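You operate a simulated robot arm through the tools that you are given. There is no shell and no other tool.

You run a simulated robot arm. Do the job below in one go: nothing can be reset, and whatever is moved stays where it is left.

## Task
Find the scratched block under the low lamp and clamp it for repair.
Fine: lamp on first, off at the end; leave the clean block on the mat.

Only the result counts: the job must be done as asked and must still hold three seconds after the hand-in. Knocking over, shifting, dropping, spilling or breaking anything else fails it.

## Robot
A 7-joint arm with a two-finger parallel gripper, fixed in place. Base frame: the origin is at the foot of the arm, x ahead of it, y to its left, z up; the work surface is at about z = 0.84. Units: m, rad, N and s.
Its first joint turns from -2.304 to 2.304 rad. Payload 3.91 kg.
The tool frame sits at the grasp point between the pads (the TCP): z along the fingers, y along the line on which they close. The tips reach 0.03 m beyond it. Largest opening 0.11 m; finger width 0.02, thickness 0.01; the body of the gripper, 0.048 by 0.112 m, starts 0.055 m behind the TCP.
Orientation is that of the tool frame in the base frame, as a unit quaternion [w, x, y, z]. With the fingers straight down and closing along the base's y, the tool's x points along the base's -x, its y along +y and its z along -z.

## Interface
- The arm moves only by the tool step_arm. Its arguments are lists of equal length, an entry for each row: "turn": the turn, a rotation vector about the tool's x, y, z in rad, a list of three; "linear": the shift along the tool's x, y, z in m, a list of three; "jaw": the finger opening in m, from 0 to 0.11. In form: {"turn": [[wx, wy, wz], ...], "linear": [[x, y, z], ...], "jaw": [jaw, ...]}. A call has 1 to 20 rows; each row shifts and turns the commanded pose from where the row before left it, along the tool's axes as they then stand. A row lasts 0.2 s, in which the tool goes at most 0.05 m and 0.15 rad; a call with a longer step from one row to the next is refused whole, and so is a gripper value outside its range. A pose out of reach is approached as far as the arm can. The call stops where the force on the tool passes 40 N (or 10 N more than at its start, if that is more) or the arm is blocked; 0.2 s more then pass. The fingers move at their own pace (about 0.108 m/s each) and stop on an object; they squeeze with about 40 N. The grip force told is the motor's: it shows also when the fingers shut on nothing. Time passes only in rows, and 0.2 s behind the last, so rows that do not move let the fingers close. The reply holds the time, the measured pose of the TCP, the force on the tool along the base axes, the opening and the grip force, in the units named above and with some noise, with the torque about the TCP (base axes, N m) and any sound that the robot's microphone picked up.
- Cameras (640 x 400 px; columns grow to the right, rows downward): "scene" is fixed at [0.3978, 0.4977, 1.4482]; the picture's right is [0.77, 0.64, 0.00], its down [0.52, -0.64, -0.56] and it looks along [-0.36, 0.44, -0.83] (base axes); focal length 214 px, centre (320, 200). "wrist" rides on the gripper at [0.072, 0.017, -0.103] in the tool frame; the picture's right is [-0.23, 0.97, 0.00], its down [-0.76, -0.18, -0.62] and it looks along [-0.61, -0.14, 0.78] (tool axes); focal length 222 px, centre (320, 200). There is no depth. A picture from a camera that has moved, and an enlarged one, comes with that camera's place and axes in the base frame and with its lens. The place of the scene camera against the robot may be out by one fixed shift of up to 0.018 m in any direction.
- capture(camera): a new picture of that camera. It takes no simulated time.
- enlarge(camera, box): a new picture of the part [left, top, right, bottom] of that camera's present view, enlarged. It takes no simulated time.
- finish_job(): hands the job in; it is judged then, once.

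Nothing tells you positions but the pictures and the camera data. Unless the task says otherwise, let go and move clear before handing in.

The tools are called after ">>>" as a command line: name --argument value ..., lists and objects as JSON in quotes. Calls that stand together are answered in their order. step_arm: Moves the arm, as the interface text tells. Its arguments: {"type":"object","properties":{"turn":{"type":"array","items":{"type":"array","items":{"type":"number"}}},"linear":{"type":"array","items":{"type":"array","items":{"type":"number"}}},"jaw":{"type":"array","items":{"type":"number"}}},"required":["turn","linear","jaw"]} The other tools are called the same way: capture (camera) takes a picture; enlarge (camera, box) takes an enlarged picture of a part of a camera's view; finish_job () hands the job in.

At the start:

```text
t: 0.0
tcp_pos: [0.2383, 0.5966, 1.2236]
tool_rot: [-0.001, 0.001, 1.0, 0.0]
ft_force: [0.5, -0.4, -0.5]
moment: [0.0, 0.03, -0.03]
gripper_width: 0.11
finger_force: 0.1
```

scene: 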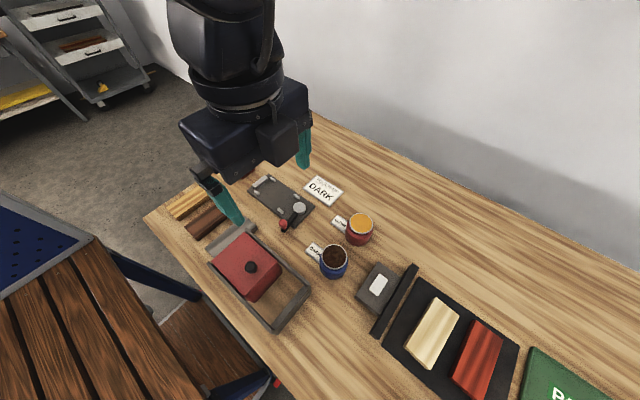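
wrist: 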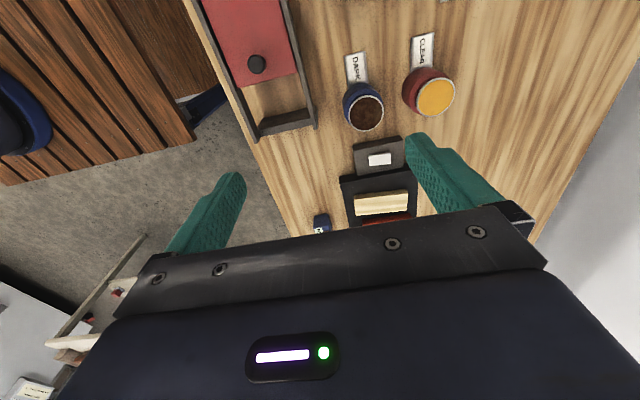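

I see a bench with a mat holding a light and a red block, a grey box with a white rocker (perhaps the lamp switch), a clamp-like fixture, a red box with a sliding lid and some jars. I'll enlarge several parts of the scene before moving anything.

>>> enlarge --camera "scene" --box '[340, 240, 540, 400]'

>>> enlarge --camera "scene" --box '[230, 150, 390, 290]'

>>> enlarge --camera "scene" --box '[140, 150, 320, 340]'

>>> enlarge --camera "scene" --box '[480, 300, 640, 400]'

>>> enlarge --camera "wrist" --box '[180, 0, 500, 240]'

```text
2.50 times, centred on (440, 320) of scene
camera zoom: at [0.3978, 0.4977, 1.4482], right [0.77, 0.64, 0.0], down [0.52, -0.64, -0.56], along [-0.36, 0.44, -0.83], focal length 536 px, centre (20, -100)
```

zoom: 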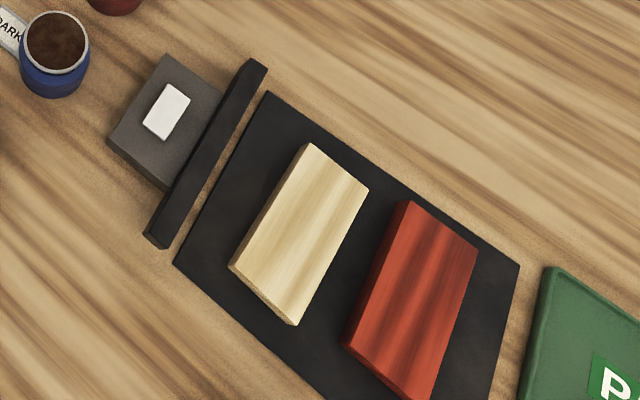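

```text
2.86 times, centred on (310, 220) of scene
camera zoom: at [0.3978, 0.4977, 1.4482], right [0.77, 0.64, 0.0], down [0.52, -0.64, -0.56], along [-0.36, 0.44, -0.83], focal length 613 px, centre (349, 143)
```

zoom: 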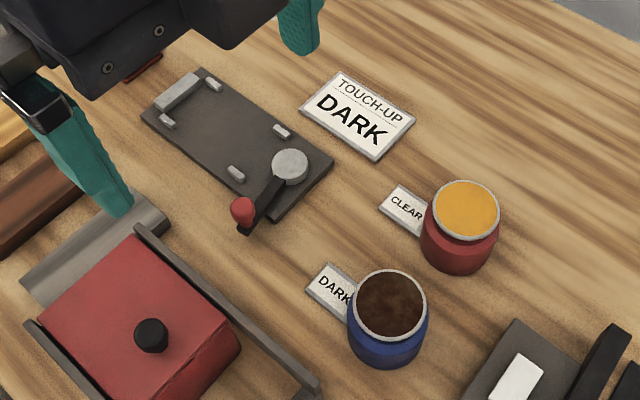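

```text
2.11 times, centred on (230, 245) of scene
camera zoom: at [0.3978, 0.4977, 1.4482], right [0.77, 0.64, 0.0], down [0.52, -0.64, -0.56], along [-0.36, 0.44, -0.83], focal length 452 px, centre (510, 105)
```

zoom: 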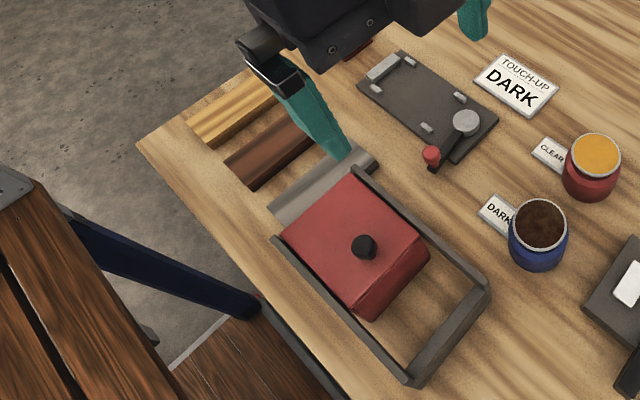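

```text
4.00 times, centred on (560, 350) of scene
camera zoom: at [0.3978, 0.4977, 1.4482], right [0.77, 0.64, 0.0], down [0.52, -0.64, -0.56], along [-0.36, 0.44, -0.83], focal length 858 px, centre (-640, -400)
```

zoom: 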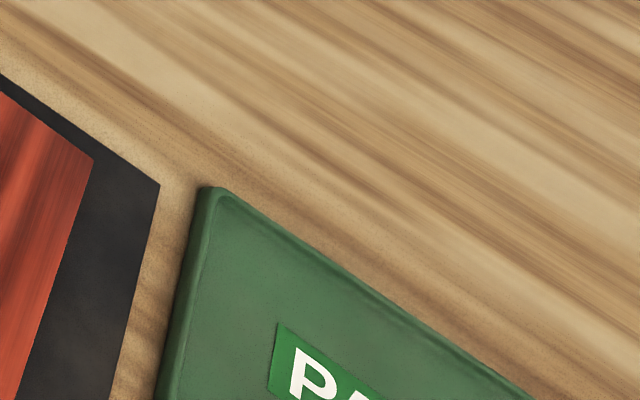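

```text
1.67 times, centred on (340, 120) of wrist
camera zoom: at [0.1654, 0.6131, 1.327], right [0.23, 0.97, 0.0], down [0.76, -0.18, 0.62], along [0.61, -0.14, -0.78], focal length 370 px, centre (287, 333)
```

zoom: 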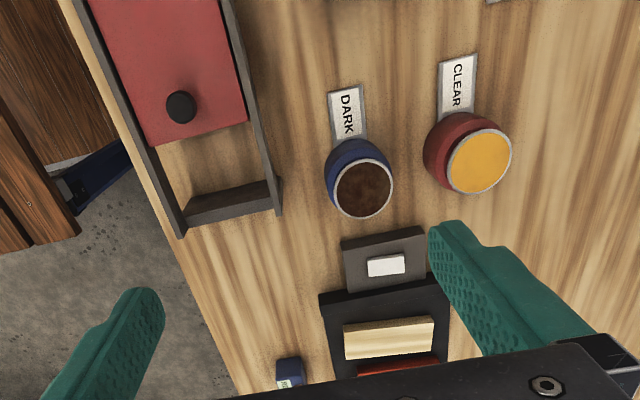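

The blocks are at roughly (0.58, 0.69) for the light one and (0.67, 0.70) for the red one. The lamp bar is near x≈0.48 and the switch near (0.435, 0.695), while the clamp plate with its cam lever is near (0.03, 0.74). I'll move over the switch at height for a closer look.

>>> step_arm --turn '[[0, 0, 0], [0, 0, 0], [0, 0, 0], [0, 0, 0], [0, 0, 0], [0, 0, 0], [0, 0, 0]]' --linear '[[-0.02, 0.013, 0.024], [-0.02, 0.013, 0.024], [-0.02, 0.013, 0.024], [-0.02, 0.013, 0.024], [-0.02, 0.013, 0.024], [-0.02, 0.013, 0.024], [0, 0, 0]]' --jaw '[0.11, 0.08, 0.04, 0.0, 0, 0, 0]'

>>> capture --camera "wrist"

>>> capture --camera "scene"

```text
t: 1.6
tcp_pos: [0.3589, 0.6749, 1.0783]
tool_rot: [-0.001, -0.001, 1.0, 0.0]
ft_force: [0.5, 0.7, 0.5]
moment: [0.02, 0.04, -0.01]
gripper_width: 0.0
finger_force: 38.1
```

```text
taken
camera wrist: at [0.2853, 0.6917, 1.1827], right [0.23, 0.97, 0.0], down [0.76, -0.18, 0.62], along [0.61, -0.14, -0.78], focal length 222 px, centre (320, 200)
```

wrist: 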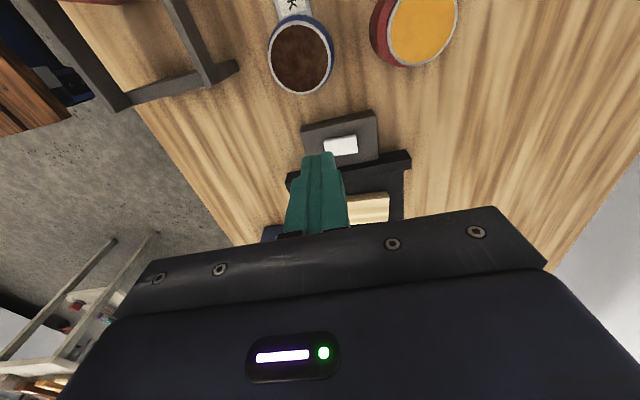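

```text
taken
```

scene: 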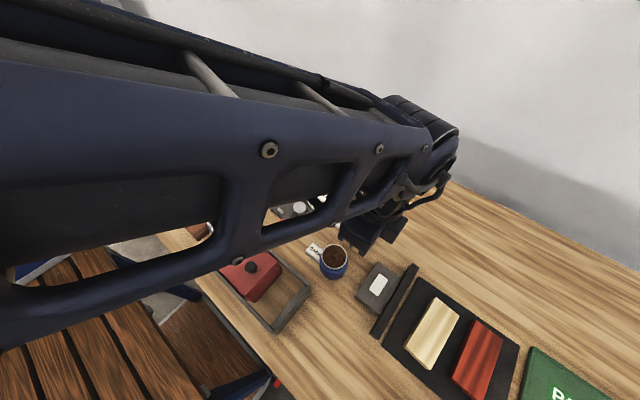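

The switch button appears at about (0.434, 0.690). I'll enlarge it to see what kind of control it is.

>>> enlarge --camera "wrist" --box '[270, 90, 430, 190]'

>>> enlarge --camera "scene" --box '[340, 250, 440, 350]'

```text
4.00 times, centred on (350, 140) of wrist
camera zoom: at [0.2853, 0.6917, 1.1827], right [0.23, 0.97, 0.0], down [0.76, -0.18, 0.62], along [0.61, -0.14, -0.78], focal length 888 px, centre (200, 440)
```

zoom: 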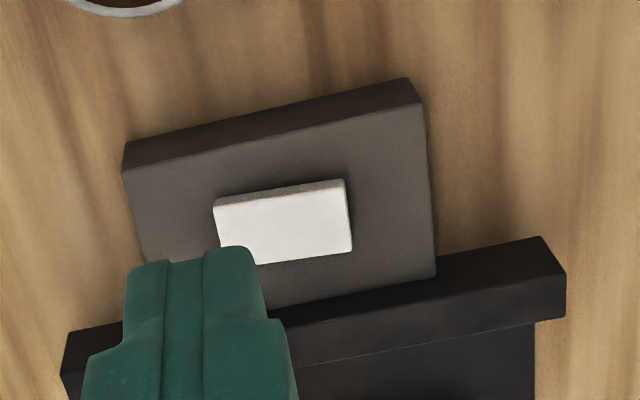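

```text
4.00 times, centred on (390, 300) of scene
camera zoom: at [0.3978, 0.4977, 1.4482], right [0.77, 0.64, 0.0], down [0.52, -0.64, -0.56], along [-0.36, 0.44, -0.83], focal length 858 px, centre (40, -200)
```

zoom: 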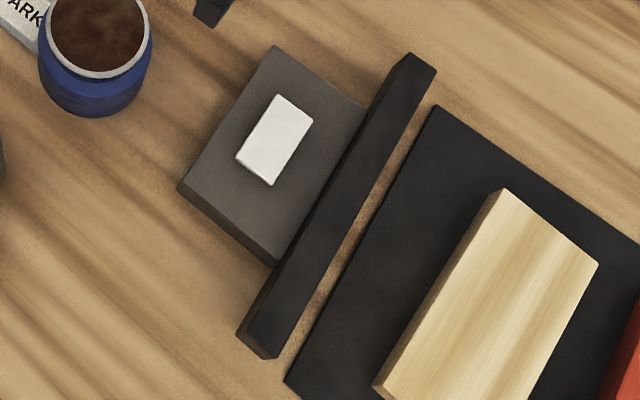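

It is a flat white push button on a grey box. I'll move the closed fingertips over its centre, well above it, and check alignment.

>>> step_arm --turn '[[0, 0, 0], [0, 0, 0], [0, 0, 0], [0, 0, 0], [0, 0, 0], [0, 0, 0]]' --linear '[[-0.0156, 0.003, 0.027], [-0.0156, 0.003, 0.027], [-0.0156, 0.003, 0.027], [-0.0156, 0.003, 0.027], [-0.0156, 0.003, 0.027], [0, 0, 0]]' --jaw '[0, 0, 0, 0, 0, 0]'

>>> enlarge --camera "wrist" --box '[220, 60, 460, 210]'

>>> enlarge --camera "scene" --box '[300, 200, 500, 350]'

```text
t: 3.0
tcp_pos: [0.4365, 0.689, 0.9435]
tool_rot: [0.0, 0.001, 1.0, 0.0]
ft_force: [0.3, 0.4, 0.3]
moment: [-0.01, 0.01, -0.03]
gripper_width: 0.0
finger_force: 37.9
```

```text
2.67 times, centred on (340, 135) of wrist
camera zoom: at [0.3631, 0.7065, 1.0473], right [0.23, 0.97, 0.0], down [0.76, -0.18, 0.62], along [0.61, -0.14, -0.78], focal length 592 px, centre (267, 373)
```

zoom: 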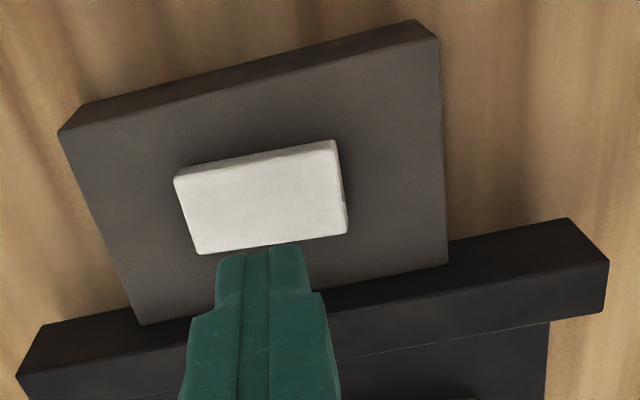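

```text
2.67 times, centred on (400, 275) of scene
camera zoom: at [0.3978, 0.4977, 1.4482], right [0.77, 0.64, 0.0], down [0.52, -0.64, -0.56], along [-0.36, 0.44, -0.83], focal length 572 px, centre (107, 0)
```

zoom: 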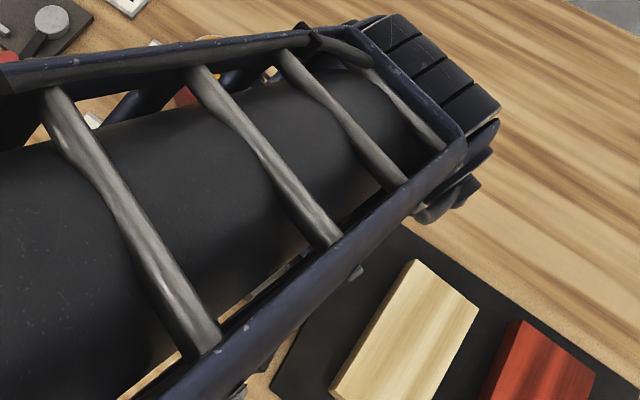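

The closed tips are over the button centre. I'll lower slowly and watch the force and sound.

>>> step_arm --turn '[[0, 0, 0], [0, 0, 0], [0, 0, 0], [0, 0, 0], [0, 0, 0], [0, 0, 0], [0, 0, 0]]' --linear '[[0, 0, 0.006], [0, 0, 0.006], [0, 0, 0.006], [0, 0, 0.006], [0, 0, 0.005], [0, 0, 0.004], [0, 0, 0.004]]' --jaw '[0, 0, 0, 0, 0, 0, 0]'

>>> enlarge --camera "wrist" --box '[220, 60, 460, 210]'

```text
t: 4.6
tcp_pos: [0.4355, 0.6893, 0.9111]
tool_rot: [0.001, 0.0, 1.0, 0.004]
ft_force: [-1.6, -0.4, 31.3]
moment: [0.01, 0.35, 0.08]
gripper_width: 0.0
finger_force: 37.5
```

```text
2.67 times, centred on (340, 135) of wrist
camera zoom: at [0.3629, 0.7062, 1.0142], right [0.23, 0.97, 0.0], down [0.76, -0.18, 0.62], along [0.61, -0.14, -0.78], focal length 592 px, centre (267, 373)
```

zoom: 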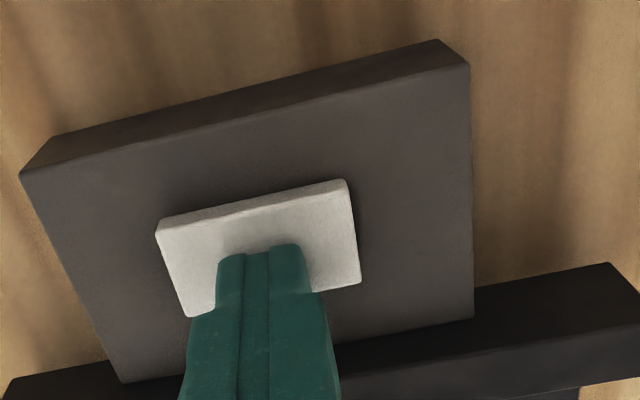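

Contact at a tip height of about 0.881 with 31 N, and no click reported. I'll check whether the lamp came on.

>>> capture --camera "scene"

>>> capture --camera "wrist"

```text
taken
```

scene: 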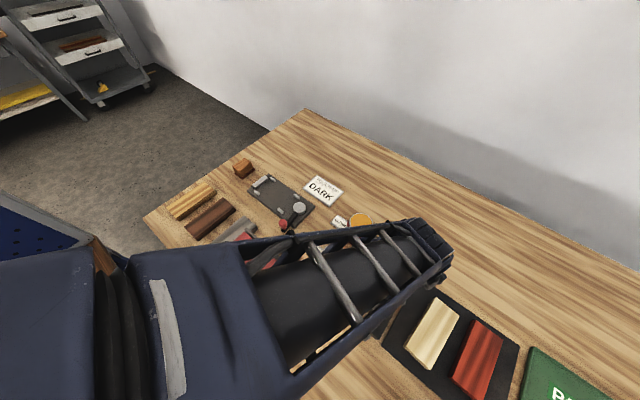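

```text
taken
camera wrist: at [0.3629, 0.7062, 1.0142], right [0.23, 0.97, 0.0], down [0.76, -0.18, 0.62], along [0.61, -0.14, -0.78], focal length 222 px, centre (320, 200)
```

wrist: 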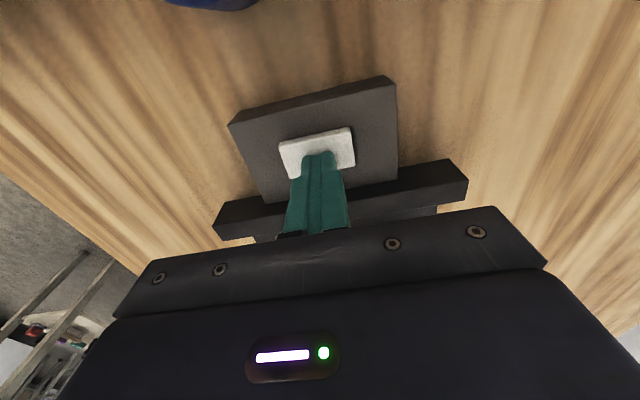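

No visible light yet. I'll lift off and look again, since it may toggle on release.

>>> step_arm --turn '[[0, 0, 0], [0, 0, 0], [0, 0, 0], [0, 0, 0]]' --linear '[[0, 0, -0.006], [0, 0, -0.01], [0, 0, -0.015], [0, 0, 0]]' --jaw '[0, 0, 0, 0]'

>>> capture --camera "scene"

>>> enlarge --camera "wrist" --box '[220, 60, 460, 210]'

```text
t: 5.6
tcp_pos: [0.4364, 0.6894, 0.9385]
tool_rot: [0.0, 0.001, 1.0, -0.001]
ft_force: [-0.2, -0.2, -0.9]
moment: [0.03, -0.04, 0.01]
gripper_width: 0.0
finger_force: 37.8
```

```text
taken
```

scene: 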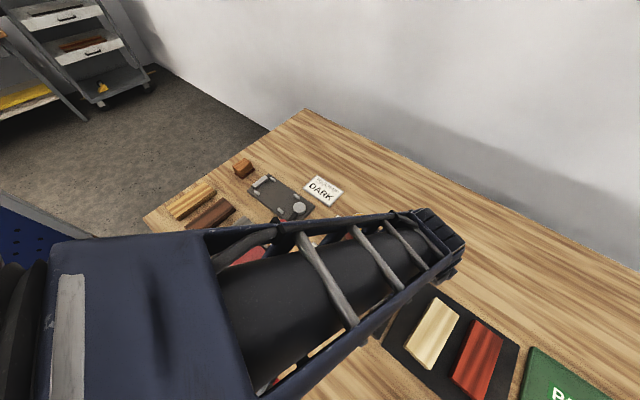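

```text
2.67 times, centred on (340, 135) of wrist
camera zoom: at [0.3631, 0.7057, 1.0419], right [0.23, 0.97, 0.0], down [0.76, -0.18, 0.62], along [0.61, -0.14, -0.78], focal length 592 px, centre (267, 373)
```

zoom: 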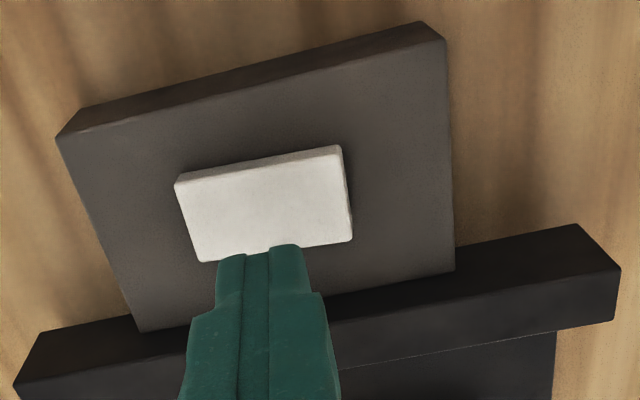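

I'll compare the mat lighting with the earlier picture.

>>> enlarge --camera "scene" --box '[380, 280, 540, 400]'

```text
3.33 times, centred on (460, 340) of scene
camera zoom: at [0.3978, 0.4977, 1.4482], right [0.77, 0.64, 0.0], down [0.52, -0.64, -0.56], along [-0.36, 0.44, -0.83], focal length 715 px, centre (-147, -267)
```

zoom: 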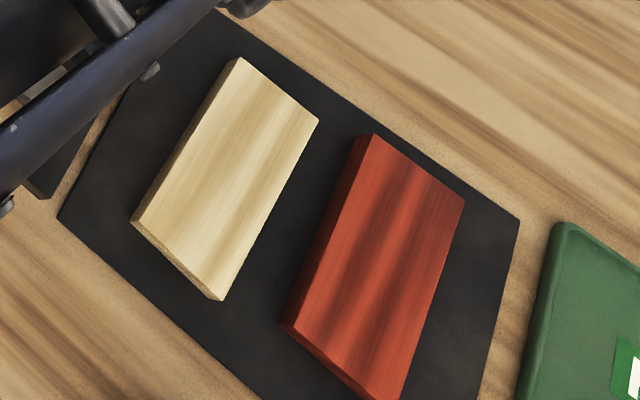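

The lamp is still dark. I'll press again in small increments, reading the force curve to see how far the button travels.

>>> step_arm --turn '[[0, 0, 0], [0, 0, 0], [0, 0, 0]]' --linear '[[0, 0, 0.01], [0, 0, 0.01], [0, 0, 0]]' --jaw '[0, 0, 0]'

>>> step_arm --turn '[[0, 0, 0], [0, 0, 0]]' --linear '[[0, 0, 0.003], [0, 0, 0]]' --jaw '[0, 0]'

>>> step_arm --turn '[[0, 0, 0], [0, 0, 0]]' --linear '[[0, 0, 0.002], [0, 0, 0]]' --jaw '[0, 0]'

>>> step_arm --turn '[[0, 0, 0], [0, 0, 0]]' --linear '[[0, 0, 0.002], [0, 0, 0]]' --jaw '[0, 0]'

>>> step_arm --turn '[[0, 0, 0], [0, 0, 0]]' --linear '[[0, 0, 0.002], [0, 0, 0]]' --jaw '[0, 0]'

>>> step_arm --turn '[[0, 0, 0], [0, 0, 0]]' --linear '[[0, 0, 0.002], [0, 0, 0]]' --jaw '[0, 0]'

```text
t: 6.4
tcp_pos: [0.436, 0.6883, 0.9179]
tool_rot: [0.0, -0.001, 1.0, 0.0]
ft_force: [0.1, -0.3, 0.0]
moment: [0.02, 0.03, -0.01]
gripper_width: 0.0
finger_force: 37.4
```

```text
t: 7.0
tcp_pos: [0.4352, 0.6899, 0.9157]
tool_rot: [0.0, 0.0, 1.0, 0.0]
ft_force: [0.1, 0.4, 0.8]
moment: [-0.01, 0.0, -0.01]
gripper_width: 0.0003
finger_force: 37.2
```

```text
t: 7.6
tcp_pos: [0.4358, 0.6888, 0.9145]
tool_rot: [-0.001, -0.001, 1.0, -0.001]
ft_force: [0.7, 0.4, -0.4]
moment: [0.02, 0.0, 0.01]
gripper_width: 0.0001
finger_force: 37.5
```

```text
t: 8.2
tcp_pos: [0.4358, 0.6893, 0.9123]
tool_rot: [0.0, 0.0, 1.0, -0.001]
ft_force: [0.6, 2.8, 2.2]
moment: [0.12, -0.03, -0.02]
gripper_width: 0.0001
finger_force: 36.9
```

```text
t: 8.8
tcp_pos: [0.4355, 0.6897, 0.9107]
tool_rot: [0.0, 0.0, 1.0, 0.001]
ft_force: [-2.2, -0.4, 17.9]
moment: [0.0, 0.2, 0.06]
gripper_width: 0.0002
finger_force: 38.0
```

```text
t: 9.3
tcp_pos: [0.4368, 0.6908, 0.9109]
tool_rot: [0.001, 0.001, 1.0, 0.003]
ft_force: [-1.1, -3.0, 9.3]
moment: [-0.09, 0.15, 0.02]
gripper_width: 0.0
finger_force: 37.7
stopped in row 2: the force on the tool passed its limit at 42 N (the readings are from after the stop); the commanded pose is now the measured one
```

The button stops hard at the centre, with small sideways forces that suggest a rocker pivoting about its middle. I'll lift slightly and look closely for tilt.

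>>> step_arm --turn '[[0, 0, 0], [0, 0, 0], [0, 0, 0], [0, 0, 0]]' --linear '[[0, 0, -0.01], [0, 0, -0.02], [0.02, 0, -0.03], [0, 0, 0]]' --jaw '[0, 0, 0, 0]'

>>> enlarge --camera "wrist" --box '[270, 100, 390, 200]'

>>> enlarge --camera "scene" --box '[380, 280, 540, 400]'

```text
t: 10.3
tcp_pos: [0.415, 0.6902, 0.9701]
tool_rot: [0.001, 0.0, 1.0, 0.001]
ft_force: [1.1, 0.3, -0.9]
moment: [-0.01, 0.0, -0.01]
gripper_width: 0.0003
finger_force: 37.8
```

```text
4.00 times, centred on (330, 150) of wrist
camera zoom: at [0.3428, 0.7072, 1.0741], right [0.23, 0.97, 0.0], down [0.76, -0.18, 0.62], along [0.61, -0.14, -0.78], focal length 888 px, centre (280, 400)
```

zoom: 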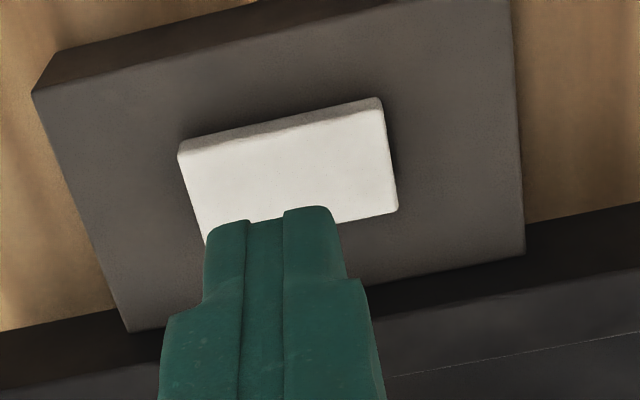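

```text
3.33 times, centred on (460, 340) of scene
camera zoom: at [0.3978, 0.4977, 1.4482], right [0.77, 0.64, 0.0], down [0.52, -0.64, -0.56], along [-0.36, 0.44, -0.83], focal length 715 px, centre (-147, -267)
```

zoom: 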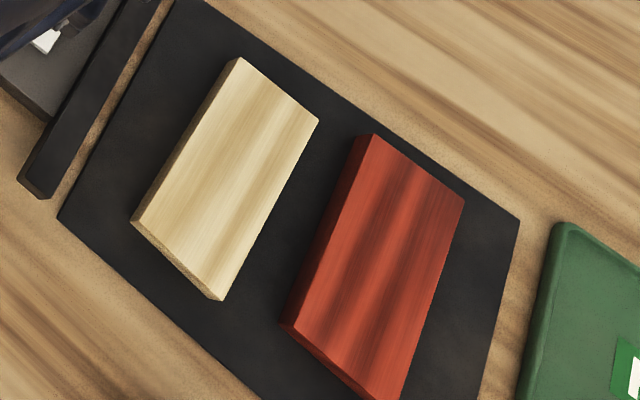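

The raised end of the rocker looks to be the +y one. I'll press that end at about (0.431, 0.706).

>>> step_arm --turn '[[0, 0, 0], [0, 0, 0], [0, 0, 0], [0, 0, 0]]' --linear '[[-0.0053, 0.0053, 0.012], [-0.0053, 0.0053, 0.016], [-0.0054, 0.0053, 0.016], [0, 0, 0]]' --jaw '[0, 0, 0, 0]'

>>> step_arm --turn '[[0, 0, 0], [0, 0, 0], [0, 0, 0]]' --linear '[[0, 0, 0.005], [0, 0, 0.005], [0, 0, 0]]' --jaw '[0, 0, 0]'

>>> step_arm --turn '[[0, 0, 0], [0, 0, 0]]' --linear '[[0, 0, 0.002], [0, 0, 0]]' --jaw '[0, 0]'

>>> step_arm --turn '[[0, 0, 0], [0, 0, 0]]' --linear '[[0, 0, 0.002], [0, 0, 0]]' --jaw '[0, 0]'

>>> step_arm --turn '[[0, 0, 0], [0, 0, 0]]' --linear '[[0, 0, 0.002], [0, 0, 0]]' --jaw '[0, 0]'

>>> capture --camera "scene"

```text
t: 11.3
tcp_pos: [0.4333, 0.7076, 0.9263]
tool_rot: [0.001, 0.001, 1.0, 0.002]
ft_force: [0.0, -0.1, 1.1]
moment: [-0.01, 0.02, 0.0]
gripper_width: 0.0
finger_force: 37.6
```

```text
t: 12.1
tcp_pos: [0.4321, 0.7065, 0.9158]
tool_rot: [0.001, 0.0, 1.0, 0.001]
ft_force: [-0.1, 0.2, 0.4]
moment: [0.01, -0.01, -0.01]
gripper_width: 0.0001
finger_force: 37.7
```

```text
t: 12.7
tcp_pos: [0.4325, 0.7066, 0.9137]
tool_rot: [0.001, 0.001, 1.0, 0.002]
ft_force: [1.1, 0.9, 0.0]
moment: [0.02, -0.03, 0.02]
gripper_width: 0.0001
finger_force: 38.0
```

```text
t: 13.3
tcp_pos: [0.4317, 0.7075, 0.9124]
tool_rot: [0.0, 0.0, 1.0, 0.001]
ft_force: [-0.4, 0.0, 0.7]
moment: [-0.05, -0.02, 0.03]
gripper_width: 0.0002
finger_force: 37.3
```

```text
t: 13.9
tcp_pos: [0.4308, 0.7063, 0.9096]
tool_rot: [0.0, 0.001, 1.0, 0.0]
ft_force: [-0.7, -1.1, 0.8]
moment: [0.0, -0.01, 0.0]
gripper_width: 0.0002
finger_force: 37.6
heard: click
```

```text
taken
```

scene: 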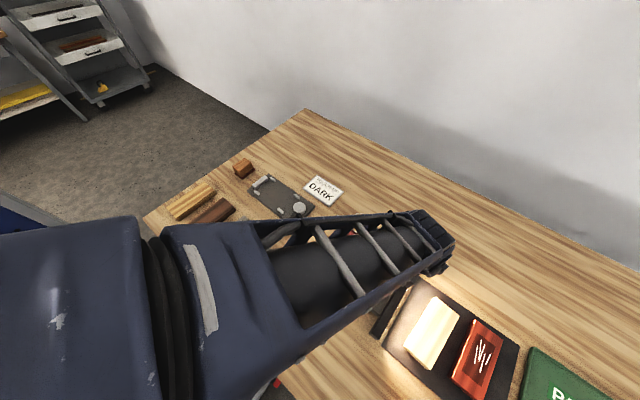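

A click was heard and the lamp is on, showing scratches on the red block. I'll lift away and confirm that the light block is clean.

>>> step_arm --turn '[[0, 0, 0], [0, 0, 0], [0, 0, 0], [0, 0, 0], [0, 0, 0], [0, 0, 0]]' --linear '[[0, 0, -0.01], [0, 0, -0.03], [0, 0, -0.045], [0, 0, -0.045], [0, 0, -0.02], [0, 0, 0]]' --jaw '[0, 0, 0, 0, 0, 0]'

>>> enlarge --camera "scene" --box '[380, 280, 540, 400]'

>>> enlarge --camera "wrist" --box '[240, 80, 440, 230]'

```text
t: 15.3
tcp_pos: [0.4334, 0.706, 1.0601]
tool_rot: [0.001, 0.001, 1.0, 0.001]
ft_force: [-0.3, -0.3, 0.3]
moment: [-0.04, -0.03, 0.04]
gripper_width: 0.0002
finger_force: 37.5
```

```text
3.33 times, centred on (460, 340) of scene
camera zoom: at [0.3978, 0.4977, 1.4482], right [0.77, 0.64, 0.0], down [0.52, -0.64, -0.56], along [-0.36, 0.44, -0.83], focal length 715 px, centre (-147, -267)
```

zoom: 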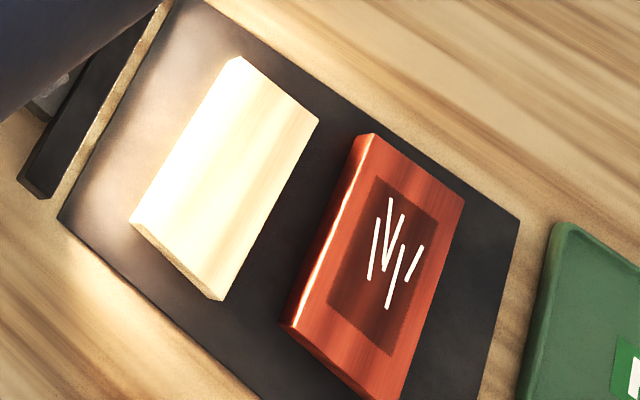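

```text
2.67 times, centred on (340, 155) of wrist
camera zoom: at [0.3604, 0.7221, 1.164], right [0.23, 0.97, 0.0], down [0.76, -0.18, 0.62], along [0.61, -0.14, -0.78], focal length 592 px, centre (267, 320)
```

zoom: 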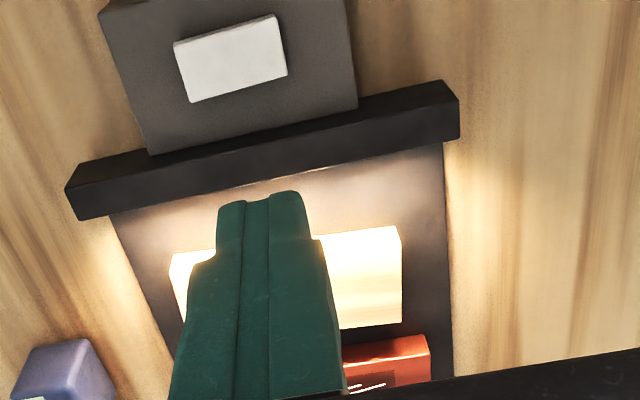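

The red block is the scratched one and the light one is clean. I'll move beyond the lamp toward the red block, turning the tool so the fingers close along x, and open the jaw.

>>> step_arm --turn '[[0, 0, 0], [0, 0, 0], [0, 0, 0], [0, 0, 0], [0, 0, 0], [0, 0, 0.143], [0, 0, 0.143], [0, 0, 0.143], [0, 0, 0.143], [0, 0, 0.143], [0, 0, 0.143], [0, 0, 0.143], [0, 0, 0.143], [0, 0, 0.143], [0, 0, 0.143], [0, 0, 0.141], [0, 0, 0]]' --linear '[[-0.0374, -0.0112, 0], [-0.0374, -0.0112, 0], [-0.0374, -0.0112, 0], [-0.0374, -0.0112, 0], [-0.0374, -0.0112, 0], [0, 0, 0], [0, 0, 0], [0, 0, 0], [0, 0, 0], [0, 0, 0], [0, 0, 0], [0, 0, 0], [0, 0, 0], [0, 0, 0], [0, 0, 0], [0, 0, 0], [0, 0, 0]]' --jaw '[0, 0, 0, 0, 0, 0.02, 0.04, 0.06, 0.08, 0.1, 0.1, 0.1, 0.1, 0.1, 0.1, 0.1, 0.1]'

>>> capture --camera "wrist"

>>> capture --camera "scene"

```text
t: 18.9
tcp_pos: [0.6194, 0.6511, 1.06]
tool_rot: [-0.001, 0.707, 0.707, 0.001]
ft_force: [0.3, 0.1, 0.2]
moment: [0.01, 0.0, -0.03]
gripper_width: 0.1001
finger_force: 0.1
```

```text
taken
camera wrist: at [0.636, 0.7218, 1.1636], right [0.97, -0.23, 0.0], down [-0.18, -0.76, 0.62], along [-0.14, -0.6, -0.78], focal length 222 px, centre (320, 200)
```

wrist: 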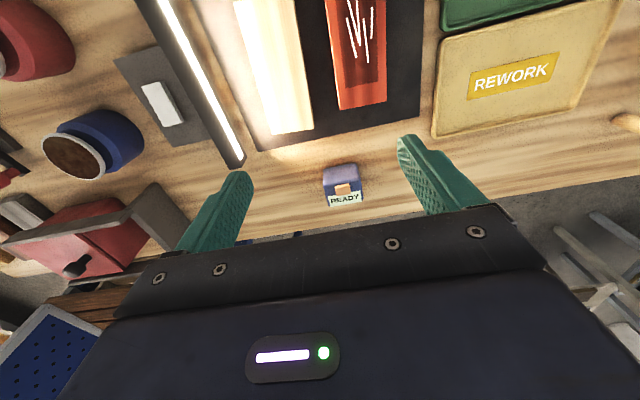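

```text
taken
```

scene: 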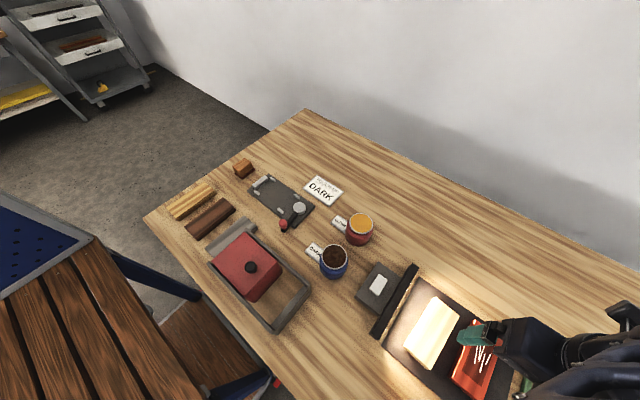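

I now see REWORK and PASS trays and a READY button, none of which the job asks me to use. I'll enlarge the red block to measure its edges.

>>> enlarge --camera "wrist" --box '[270, 0, 430, 120]'

```text
3.33 times, centred on (350, 60) of wrist
camera zoom: at [0.636, 0.7218, 1.1636], right [0.97, -0.23, 0.0], down [-0.18, -0.76, 0.62], along [-0.14, -0.6, -0.78], focal length 740 px, centre (220, 667)
```

zoom: 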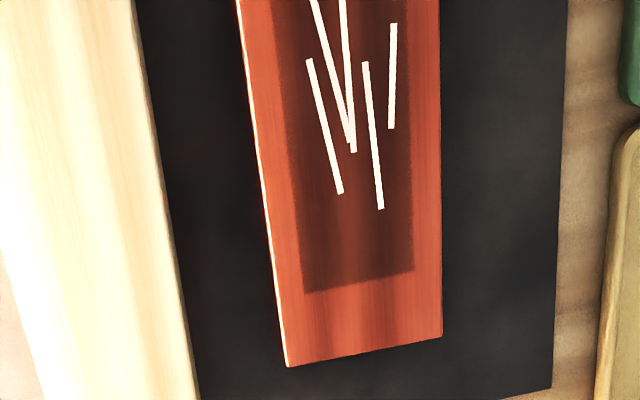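

The red block's top face is about 0.059 m wide, turned roughly 2° clockwise, and centred near (0.674, 0.702). I'll hover above a grasp point at (0.674, 0.685) with the jaw set to clear the light block.

>>> step_arm --turn '[[0, 0, 0], [0, 0, 0], [0, 0, 0], [0, 0, 0.037], [0, 0, 0]]' --linear '[[0.0085, 0.01365, 0.025], [0.0085, 0.01365, 0.025], [0.0085, 0.01365, 0.025], [0.0085, 0.01365, 0.025], [0, 0, 0]]' --jaw '[0.09, 0.08, 0.078, 0.078, 0.078]'

>>> capture --camera "wrist"

>>> capture --camera "scene"

```text
t: 20.1
tcp_pos: [0.6747, 0.6838, 0.962]
tool_rot: [-0.001, 0.72, 0.694, 0.002]
ft_force: [-0.1, 1.1, 1.1]
moment: [-0.05, -0.02, 0.01]
gripper_width: 0.0781
finger_force: 0.0
```

```text
taken
camera wrist: at [0.6935, 0.7555, 1.0642], right [0.96, -0.26, 0.0], down [-0.21, -0.76, 0.62], along [-0.16, -0.6, -0.78], focal length 222 px, centre (320, 200)
```

wrist: 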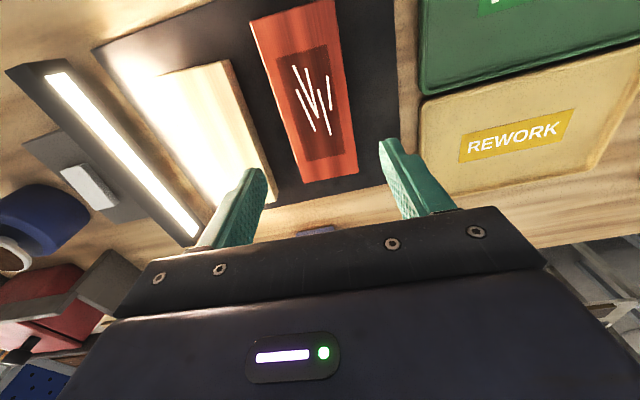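

```text
taken
```

scene: 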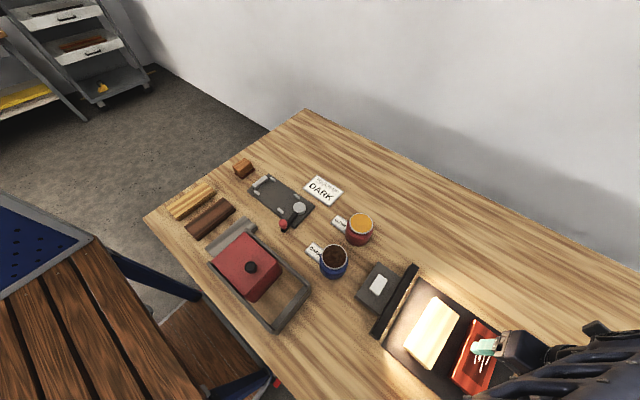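

>>> enlarge --camera "wrist" --box '[220, 0, 420, 200]'

```text
2.00 times, centred on (320, 100) of wrist
camera zoom: at [0.6935, 0.7555, 1.0642], right [0.96, -0.26, 0.0], down [-0.21, -0.76, 0.62], along [-0.16, -0.6, -0.78], focal length 444 px, centre (320, 400)
```

zoom: 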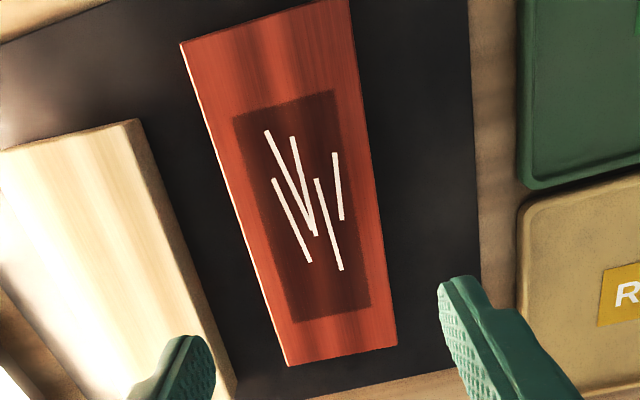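

The measurements agree: the block is about 0.14 × 0.06 m with its top at roughly z 0.866, and the tool is aligned with it. I'll descend with the jaw at 0.078, stopping with the tips just above the mat.

>>> step_arm --turn '[[0, 0, 0], [0, 0, 0], [0, 0, 0], [0, 0, 0], [0, 0, 0], [0, 0, 0], [0, 0, 0]]' --linear '[[0, -0.0015, 0.02], [0, 0, 0.02], [0, 0, 0.015], [0, 0, 0.012], [0, 0, 0.009], [0, 0, 0.006], [0, 0, 0]]' --jaw '[0.078, 0.078, 0.078, 0.078, 0.078, 0.078, 0.078]'

>>> capture --camera "wrist"

>>> enlarge --camera "scene" --box '[400, 280, 560, 400]'

```text
t: 21.7
tcp_pos: [0.6721, 0.6841, 0.8786]
tool_rot: [-0.001, 0.72, 0.694, 0.002]
ft_force: [-1.1, 0.4, 0.1]
moment: [-0.01, 0.01, 0.0]
gripper_width: 0.0778
finger_force: 0.0
```

```text
taken
camera wrist: at [0.6919, 0.7552, 0.982], right [0.96, -0.26, 0.0], down [-0.21, -0.76, 0.62], along [-0.16, -0.6, -0.78], focal length 222 px, centre (320, 200)
```

wrist: 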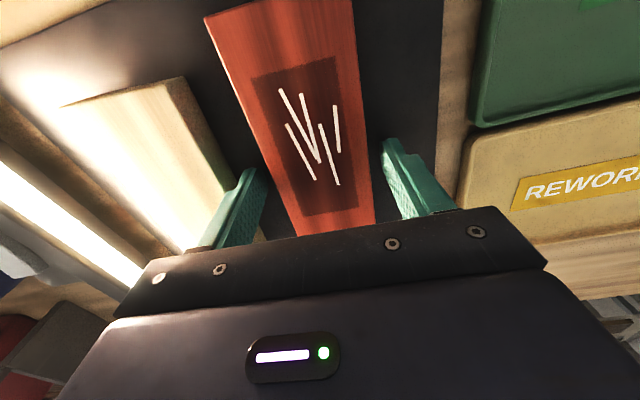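

```text
3.33 times, centred on (480, 340) of scene
camera zoom: at [0.3978, 0.4977, 1.4482], right [0.77, 0.64, 0.0], down [0.52, -0.64, -0.56], along [-0.36, 0.44, -0.83], focal length 715 px, centre (-213, -267)
```

zoom: 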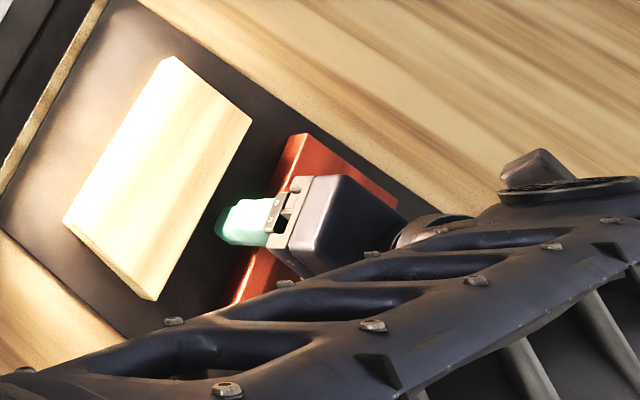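

The fingers straddle the red block with clearance to the light block. I'll close on it.

>>> step_arm --turn '[[0, 0, 0], [0, 0, 0], [0, 0, 0], [0, 0, 0]]' --linear '[[0, 0, 0], [0, 0, 0], [0, 0, 0], [0, 0, 0]]' --jaw '[0.06, 0.05, 0.045, 0.045]'

>>> capture --camera "wrist"

```text
t: 22.7
tcp_pos: [0.6728, 0.6839, 0.8781]
tool_rot: [-0.001, 0.72, 0.694, 0.002]
ft_force: [2.6, 0.4, 1.2]
moment: [0.06, -0.05, -0.03]
gripper_width: 0.0593
finger_force: 40.1
```

```text
taken
camera wrist: at [0.692, 0.7552, 0.9821], right [0.96, -0.26, 0.0], down [-0.21, -0.76, 0.62], along [-0.16, -0.6, -0.78], focal length 222 px, centre (320, 200)
```

wrist: 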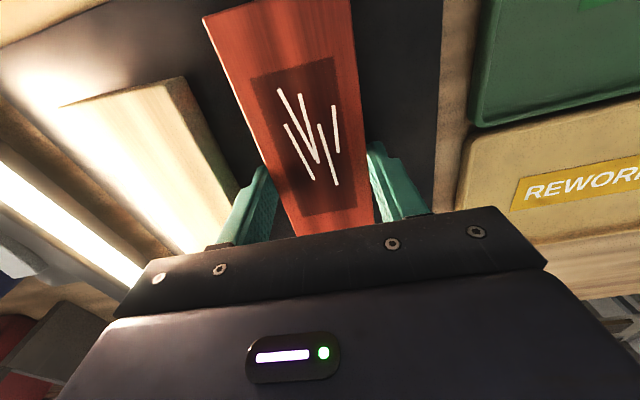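

The block is held at 0.0593 m wide. I'll lift it straight up and check the grip.

>>> step_arm --turn '[[0, 0, 0], [0, 0, 0], [0, 0, 0], [0, 0, 0], [0, 0, 0], [0, 0, 0], [0, 0, 0]]' --linear '[[0, 0, -0.01], [0, 0, -0.025], [0, 0, -0.035], [0, 0, -0.04], [0, 0, -0.04], [0, 0, -0.03], [0, 0, 0]]' --jaw '[0.045, 0.045, 0.045, 0.045, 0.045, 0.045, 0.045]'

>>> capture --camera "wrist"

>>> capture --camera "scene"

```text
t: 24.3
tcp_pos: [0.6731, 0.684, 1.0586]
tool_rot: [-0.001, 0.721, 0.693, 0.002]
ft_force: [-0.7, 0.4, 0.4]
moment: [-0.01, 0.01, -0.03]
gripper_width: 0.045
finger_force: 0.1
```

```text
taken
camera wrist: at [0.6923, 0.7551, 1.1622], right [0.96, -0.26, 0.0], down [-0.21, -0.76, 0.62], along [-0.16, -0.6, -0.78], focal length 222 px, centre (320, 200)
```

wrist: 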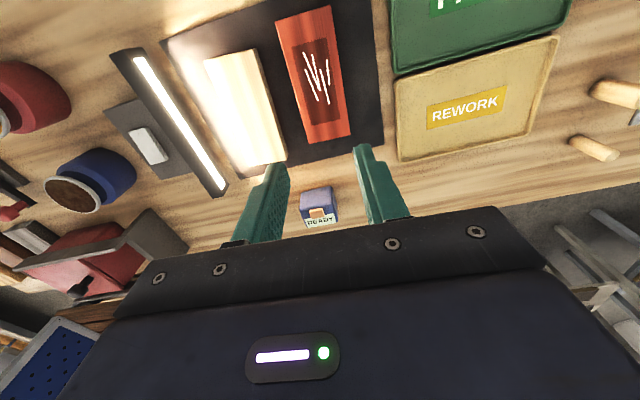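

```text
taken
```

scene: 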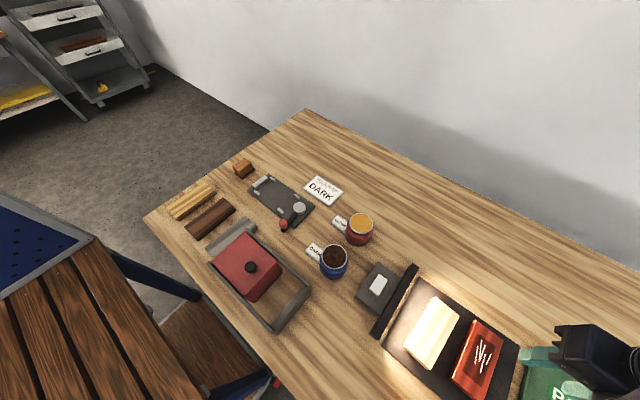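

The block slipped out: the jaw closed to 0.045 and the block is still on the mat. I'll check how it lies now and work out its true height.

>>> enlarge --camera "wrist" --box '[240, 0, 400, 150]'

>>> enlarge --camera "scene" --box '[400, 280, 560, 400]'

```text
2.67 times, centred on (320, 75) of wrist
camera zoom: at [0.6923, 0.7551, 1.1622], right [0.96, -0.26, 0.0], down [-0.21, -0.76, 0.62], along [-0.16, -0.6, -0.78], focal length 592 px, centre (320, 533)
```

zoom: 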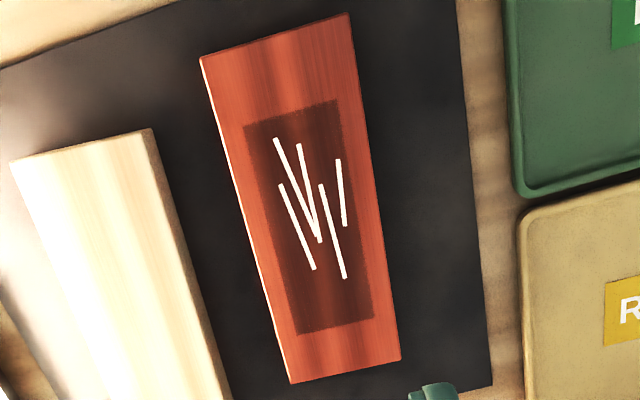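

```text
3.33 times, centred on (480, 340) of scene
camera zoom: at [0.3978, 0.4977, 1.4482], right [0.77, 0.64, 0.0], down [0.52, -0.64, -0.56], along [-0.36, 0.44, -0.83], focal length 715 px, centre (-213, -267)
```

zoom: 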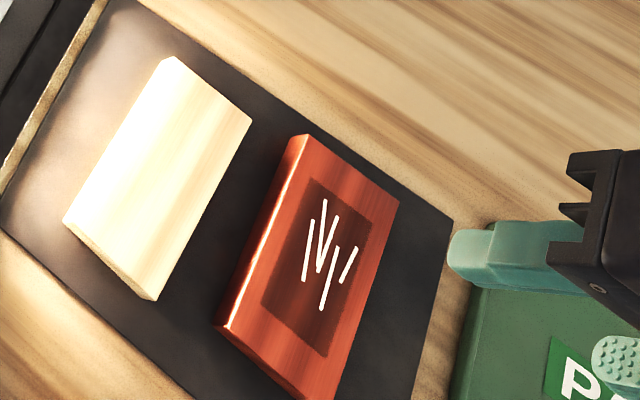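

The block has not moved, and its width puts its top nearer z≈0.861, so the earlier grip only caught its upper part. I'll reopen, come down centred on it, and find the mat by gentle steps to get a deeper grip.

>>> step_arm --turn '[[0, 0, 0], [0, 0, 0], [0, 0, 0], [0, 0, 0], [0, 0, 0], [0, 0, 0], [0, 0, 0], [0, 0, 0]]' --linear '[[0.006, 0.0012, 0], [0, 0, 0.03], [0, 0, 0.04], [0, 0, 0.04], [0, 0, 0.035], [0, 0, 0.02], [0, 0, 0.0145], [0, 0, 0]]' --jaw '[0.06, 0.078, 0.078, 0.078, 0.078, 0.078, 0.078, 0.078]'

>>> step_arm --turn '[[0, 0, 0], [0, 0, 0]]' --linear '[[0, 0, 0.0025], [0, 0, 0]]' --jaw '[0.078, 0.078]'

>>> step_arm --turn '[[0, 0, 0], [0, 0, 0]]' --linear '[[0, 0, 0.0015], [0, 0, 0]]' --jaw '[0.078, 0.078]'

>>> enlarge --camera "wrist" --box '[180, 60, 460, 240]'

```text
t: 26.1
tcp_pos: [0.6753, 0.6893, 0.8779]
tool_rot: [-0.001, 0.719, 0.695, 0.002]
ft_force: [0.5, 1.2, 0.1]
moment: [0.07, -0.02, 0.01]
gripper_width: 0.0781
finger_force: 0.0
```

```text
t: 26.7
tcp_pos: [0.6744, 0.6902, 0.8769]
tool_rot: [-0.001, 0.72, 0.694, 0.001]
ft_force: [-0.5, -0.2, -1.1]
moment: [-0.01, 0.0, 0.0]
gripper_width: 0.0781
finger_force: 0.1
```

```text
t: 27.3
tcp_pos: [0.6734, 0.6898, 0.8753]
tool_rot: [-0.001, 0.72, 0.694, 0.002]
ft_force: [-0.1, -0.5, 0.7]
moment: [0.0, 0.01, 0.03]
gripper_width: 0.078
finger_force: 0.1
```

```text
2.22 times, centred on (320, 150) of wrist
camera zoom: at [0.6936, 0.7611, 0.9781], right [0.96, -0.26, 0.0], down [-0.21, -0.76, 0.62], along [-0.16, -0.6, -0.78], focal length 494 px, centre (320, 311)
```

zoom: 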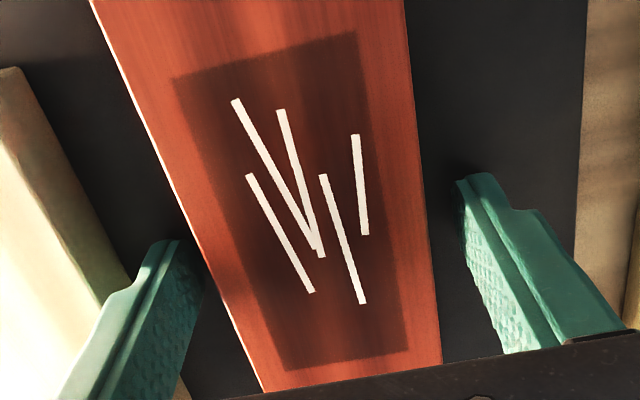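

No contact yet at TCP z 0.875. I'll continue in small steps.

>>> step_arm --turn '[[0, 0, 0], [0, 0, 0]]' --linear '[[0, 0, 0.0015], [0, 0, 0]]' --jaw '[0.078, 0.078]'

>>> step_arm --turn '[[0, 0, 0], [0, 0, 0]]' --linear '[[0, 0, 0.0015], [0, 0, 0]]' --jaw '[0.078, 0.078]'

```text
t: 27.9
tcp_pos: [0.6736, 0.6907, 0.8752]
tool_rot: [0.0, 0.72, 0.694, 0.002]
ft_force: [0.0, -1.0, 10.7]
moment: [-0.11, 0.47, -0.02]
gripper_width: 0.078
finger_force: 0.1
```

```text
t: 28.5
tcp_pos: [0.6739, 0.6895, 0.8751]
tool_rot: [-0.002, 0.72, 0.694, 0.002]
ft_force: [0.0, -3.8, 30.8]
moment: [-0.34, 1.3, 0.15]
gripper_width: 0.0778
finger_force: 0.2
```

The tips touch the mat at TCP z≈0.875. I'll raise about a millimetre, close firmly, then lift in small steps and watch the opening.

>>> step_arm --turn '[[0, 0, 0], [0, 0, 0]]' --linear '[[0, 0, -0.0033], [0, 0, 0]]' --jaw '[0.078, 0.078]'

>>> step_arm --turn '[[0, 0, 0], [0, 0, 0], [0, 0, 0], [0, 0, 0], [0, 0, 0], [0, 0, 0]]' --linear '[[0, 0, 0], [0, 0, 0], [0, 0, 0], [0, 0, 0], [0, 0, 0], [0, 0, 0]]' --jaw '[0.06, 0.03, 0.0, 0, 0, 0]'

>>> step_arm --turn '[[0, 0, 0], [0, 0, 0]]' --linear '[[0, 0, -0.002], [0, 0, 0]]' --jaw '[0, 0]'

>>> step_arm --turn '[[0, 0, 0], [0, 0, 0]]' --linear '[[0, 0, -0.003], [0, 0, 0]]' --jaw '[0, 0]'

```text
t: 29.1
tcp_pos: [0.6736, 0.6895, 0.8746]
tool_rot: [-0.001, 0.72, 0.694, 0.0]
ft_force: [3.0, 3.0, 8.7]
moment: [0.01, 0.26, -0.13]
gripper_width: 0.0769
finger_force: 0.1
```

```text
t: 30.5
tcp_pos: [0.6741, 0.6894, 0.875]
tool_rot: [-0.001, 0.719, 0.694, 0.001]
ft_force: [-0.1, 0.4, 0.2]
moment: [0.03, 0.01, 0.0]
gripper_width: 0.0592
finger_force: 39.8
```

```text
t: 31.1
tcp_pos: [0.6732, 0.6898, 0.8771]
tool_rot: [-0.001, 0.72, 0.694, 0.002]
ft_force: [0.5, 1.0, -1.7]
moment: [0.01, -0.02, 0.0]
gripper_width: 0.0592
finger_force: 40.1
```

```text
t: 31.7
tcp_pos: [0.6744, 0.6899, 0.88]
tool_rot: [0.0, 0.72, 0.694, 0.002]
ft_force: [0.4, 0.4, -0.7]
moment: [0.0, -0.02, 0.01]
gripper_width: 0.0591
finger_force: 39.6
```

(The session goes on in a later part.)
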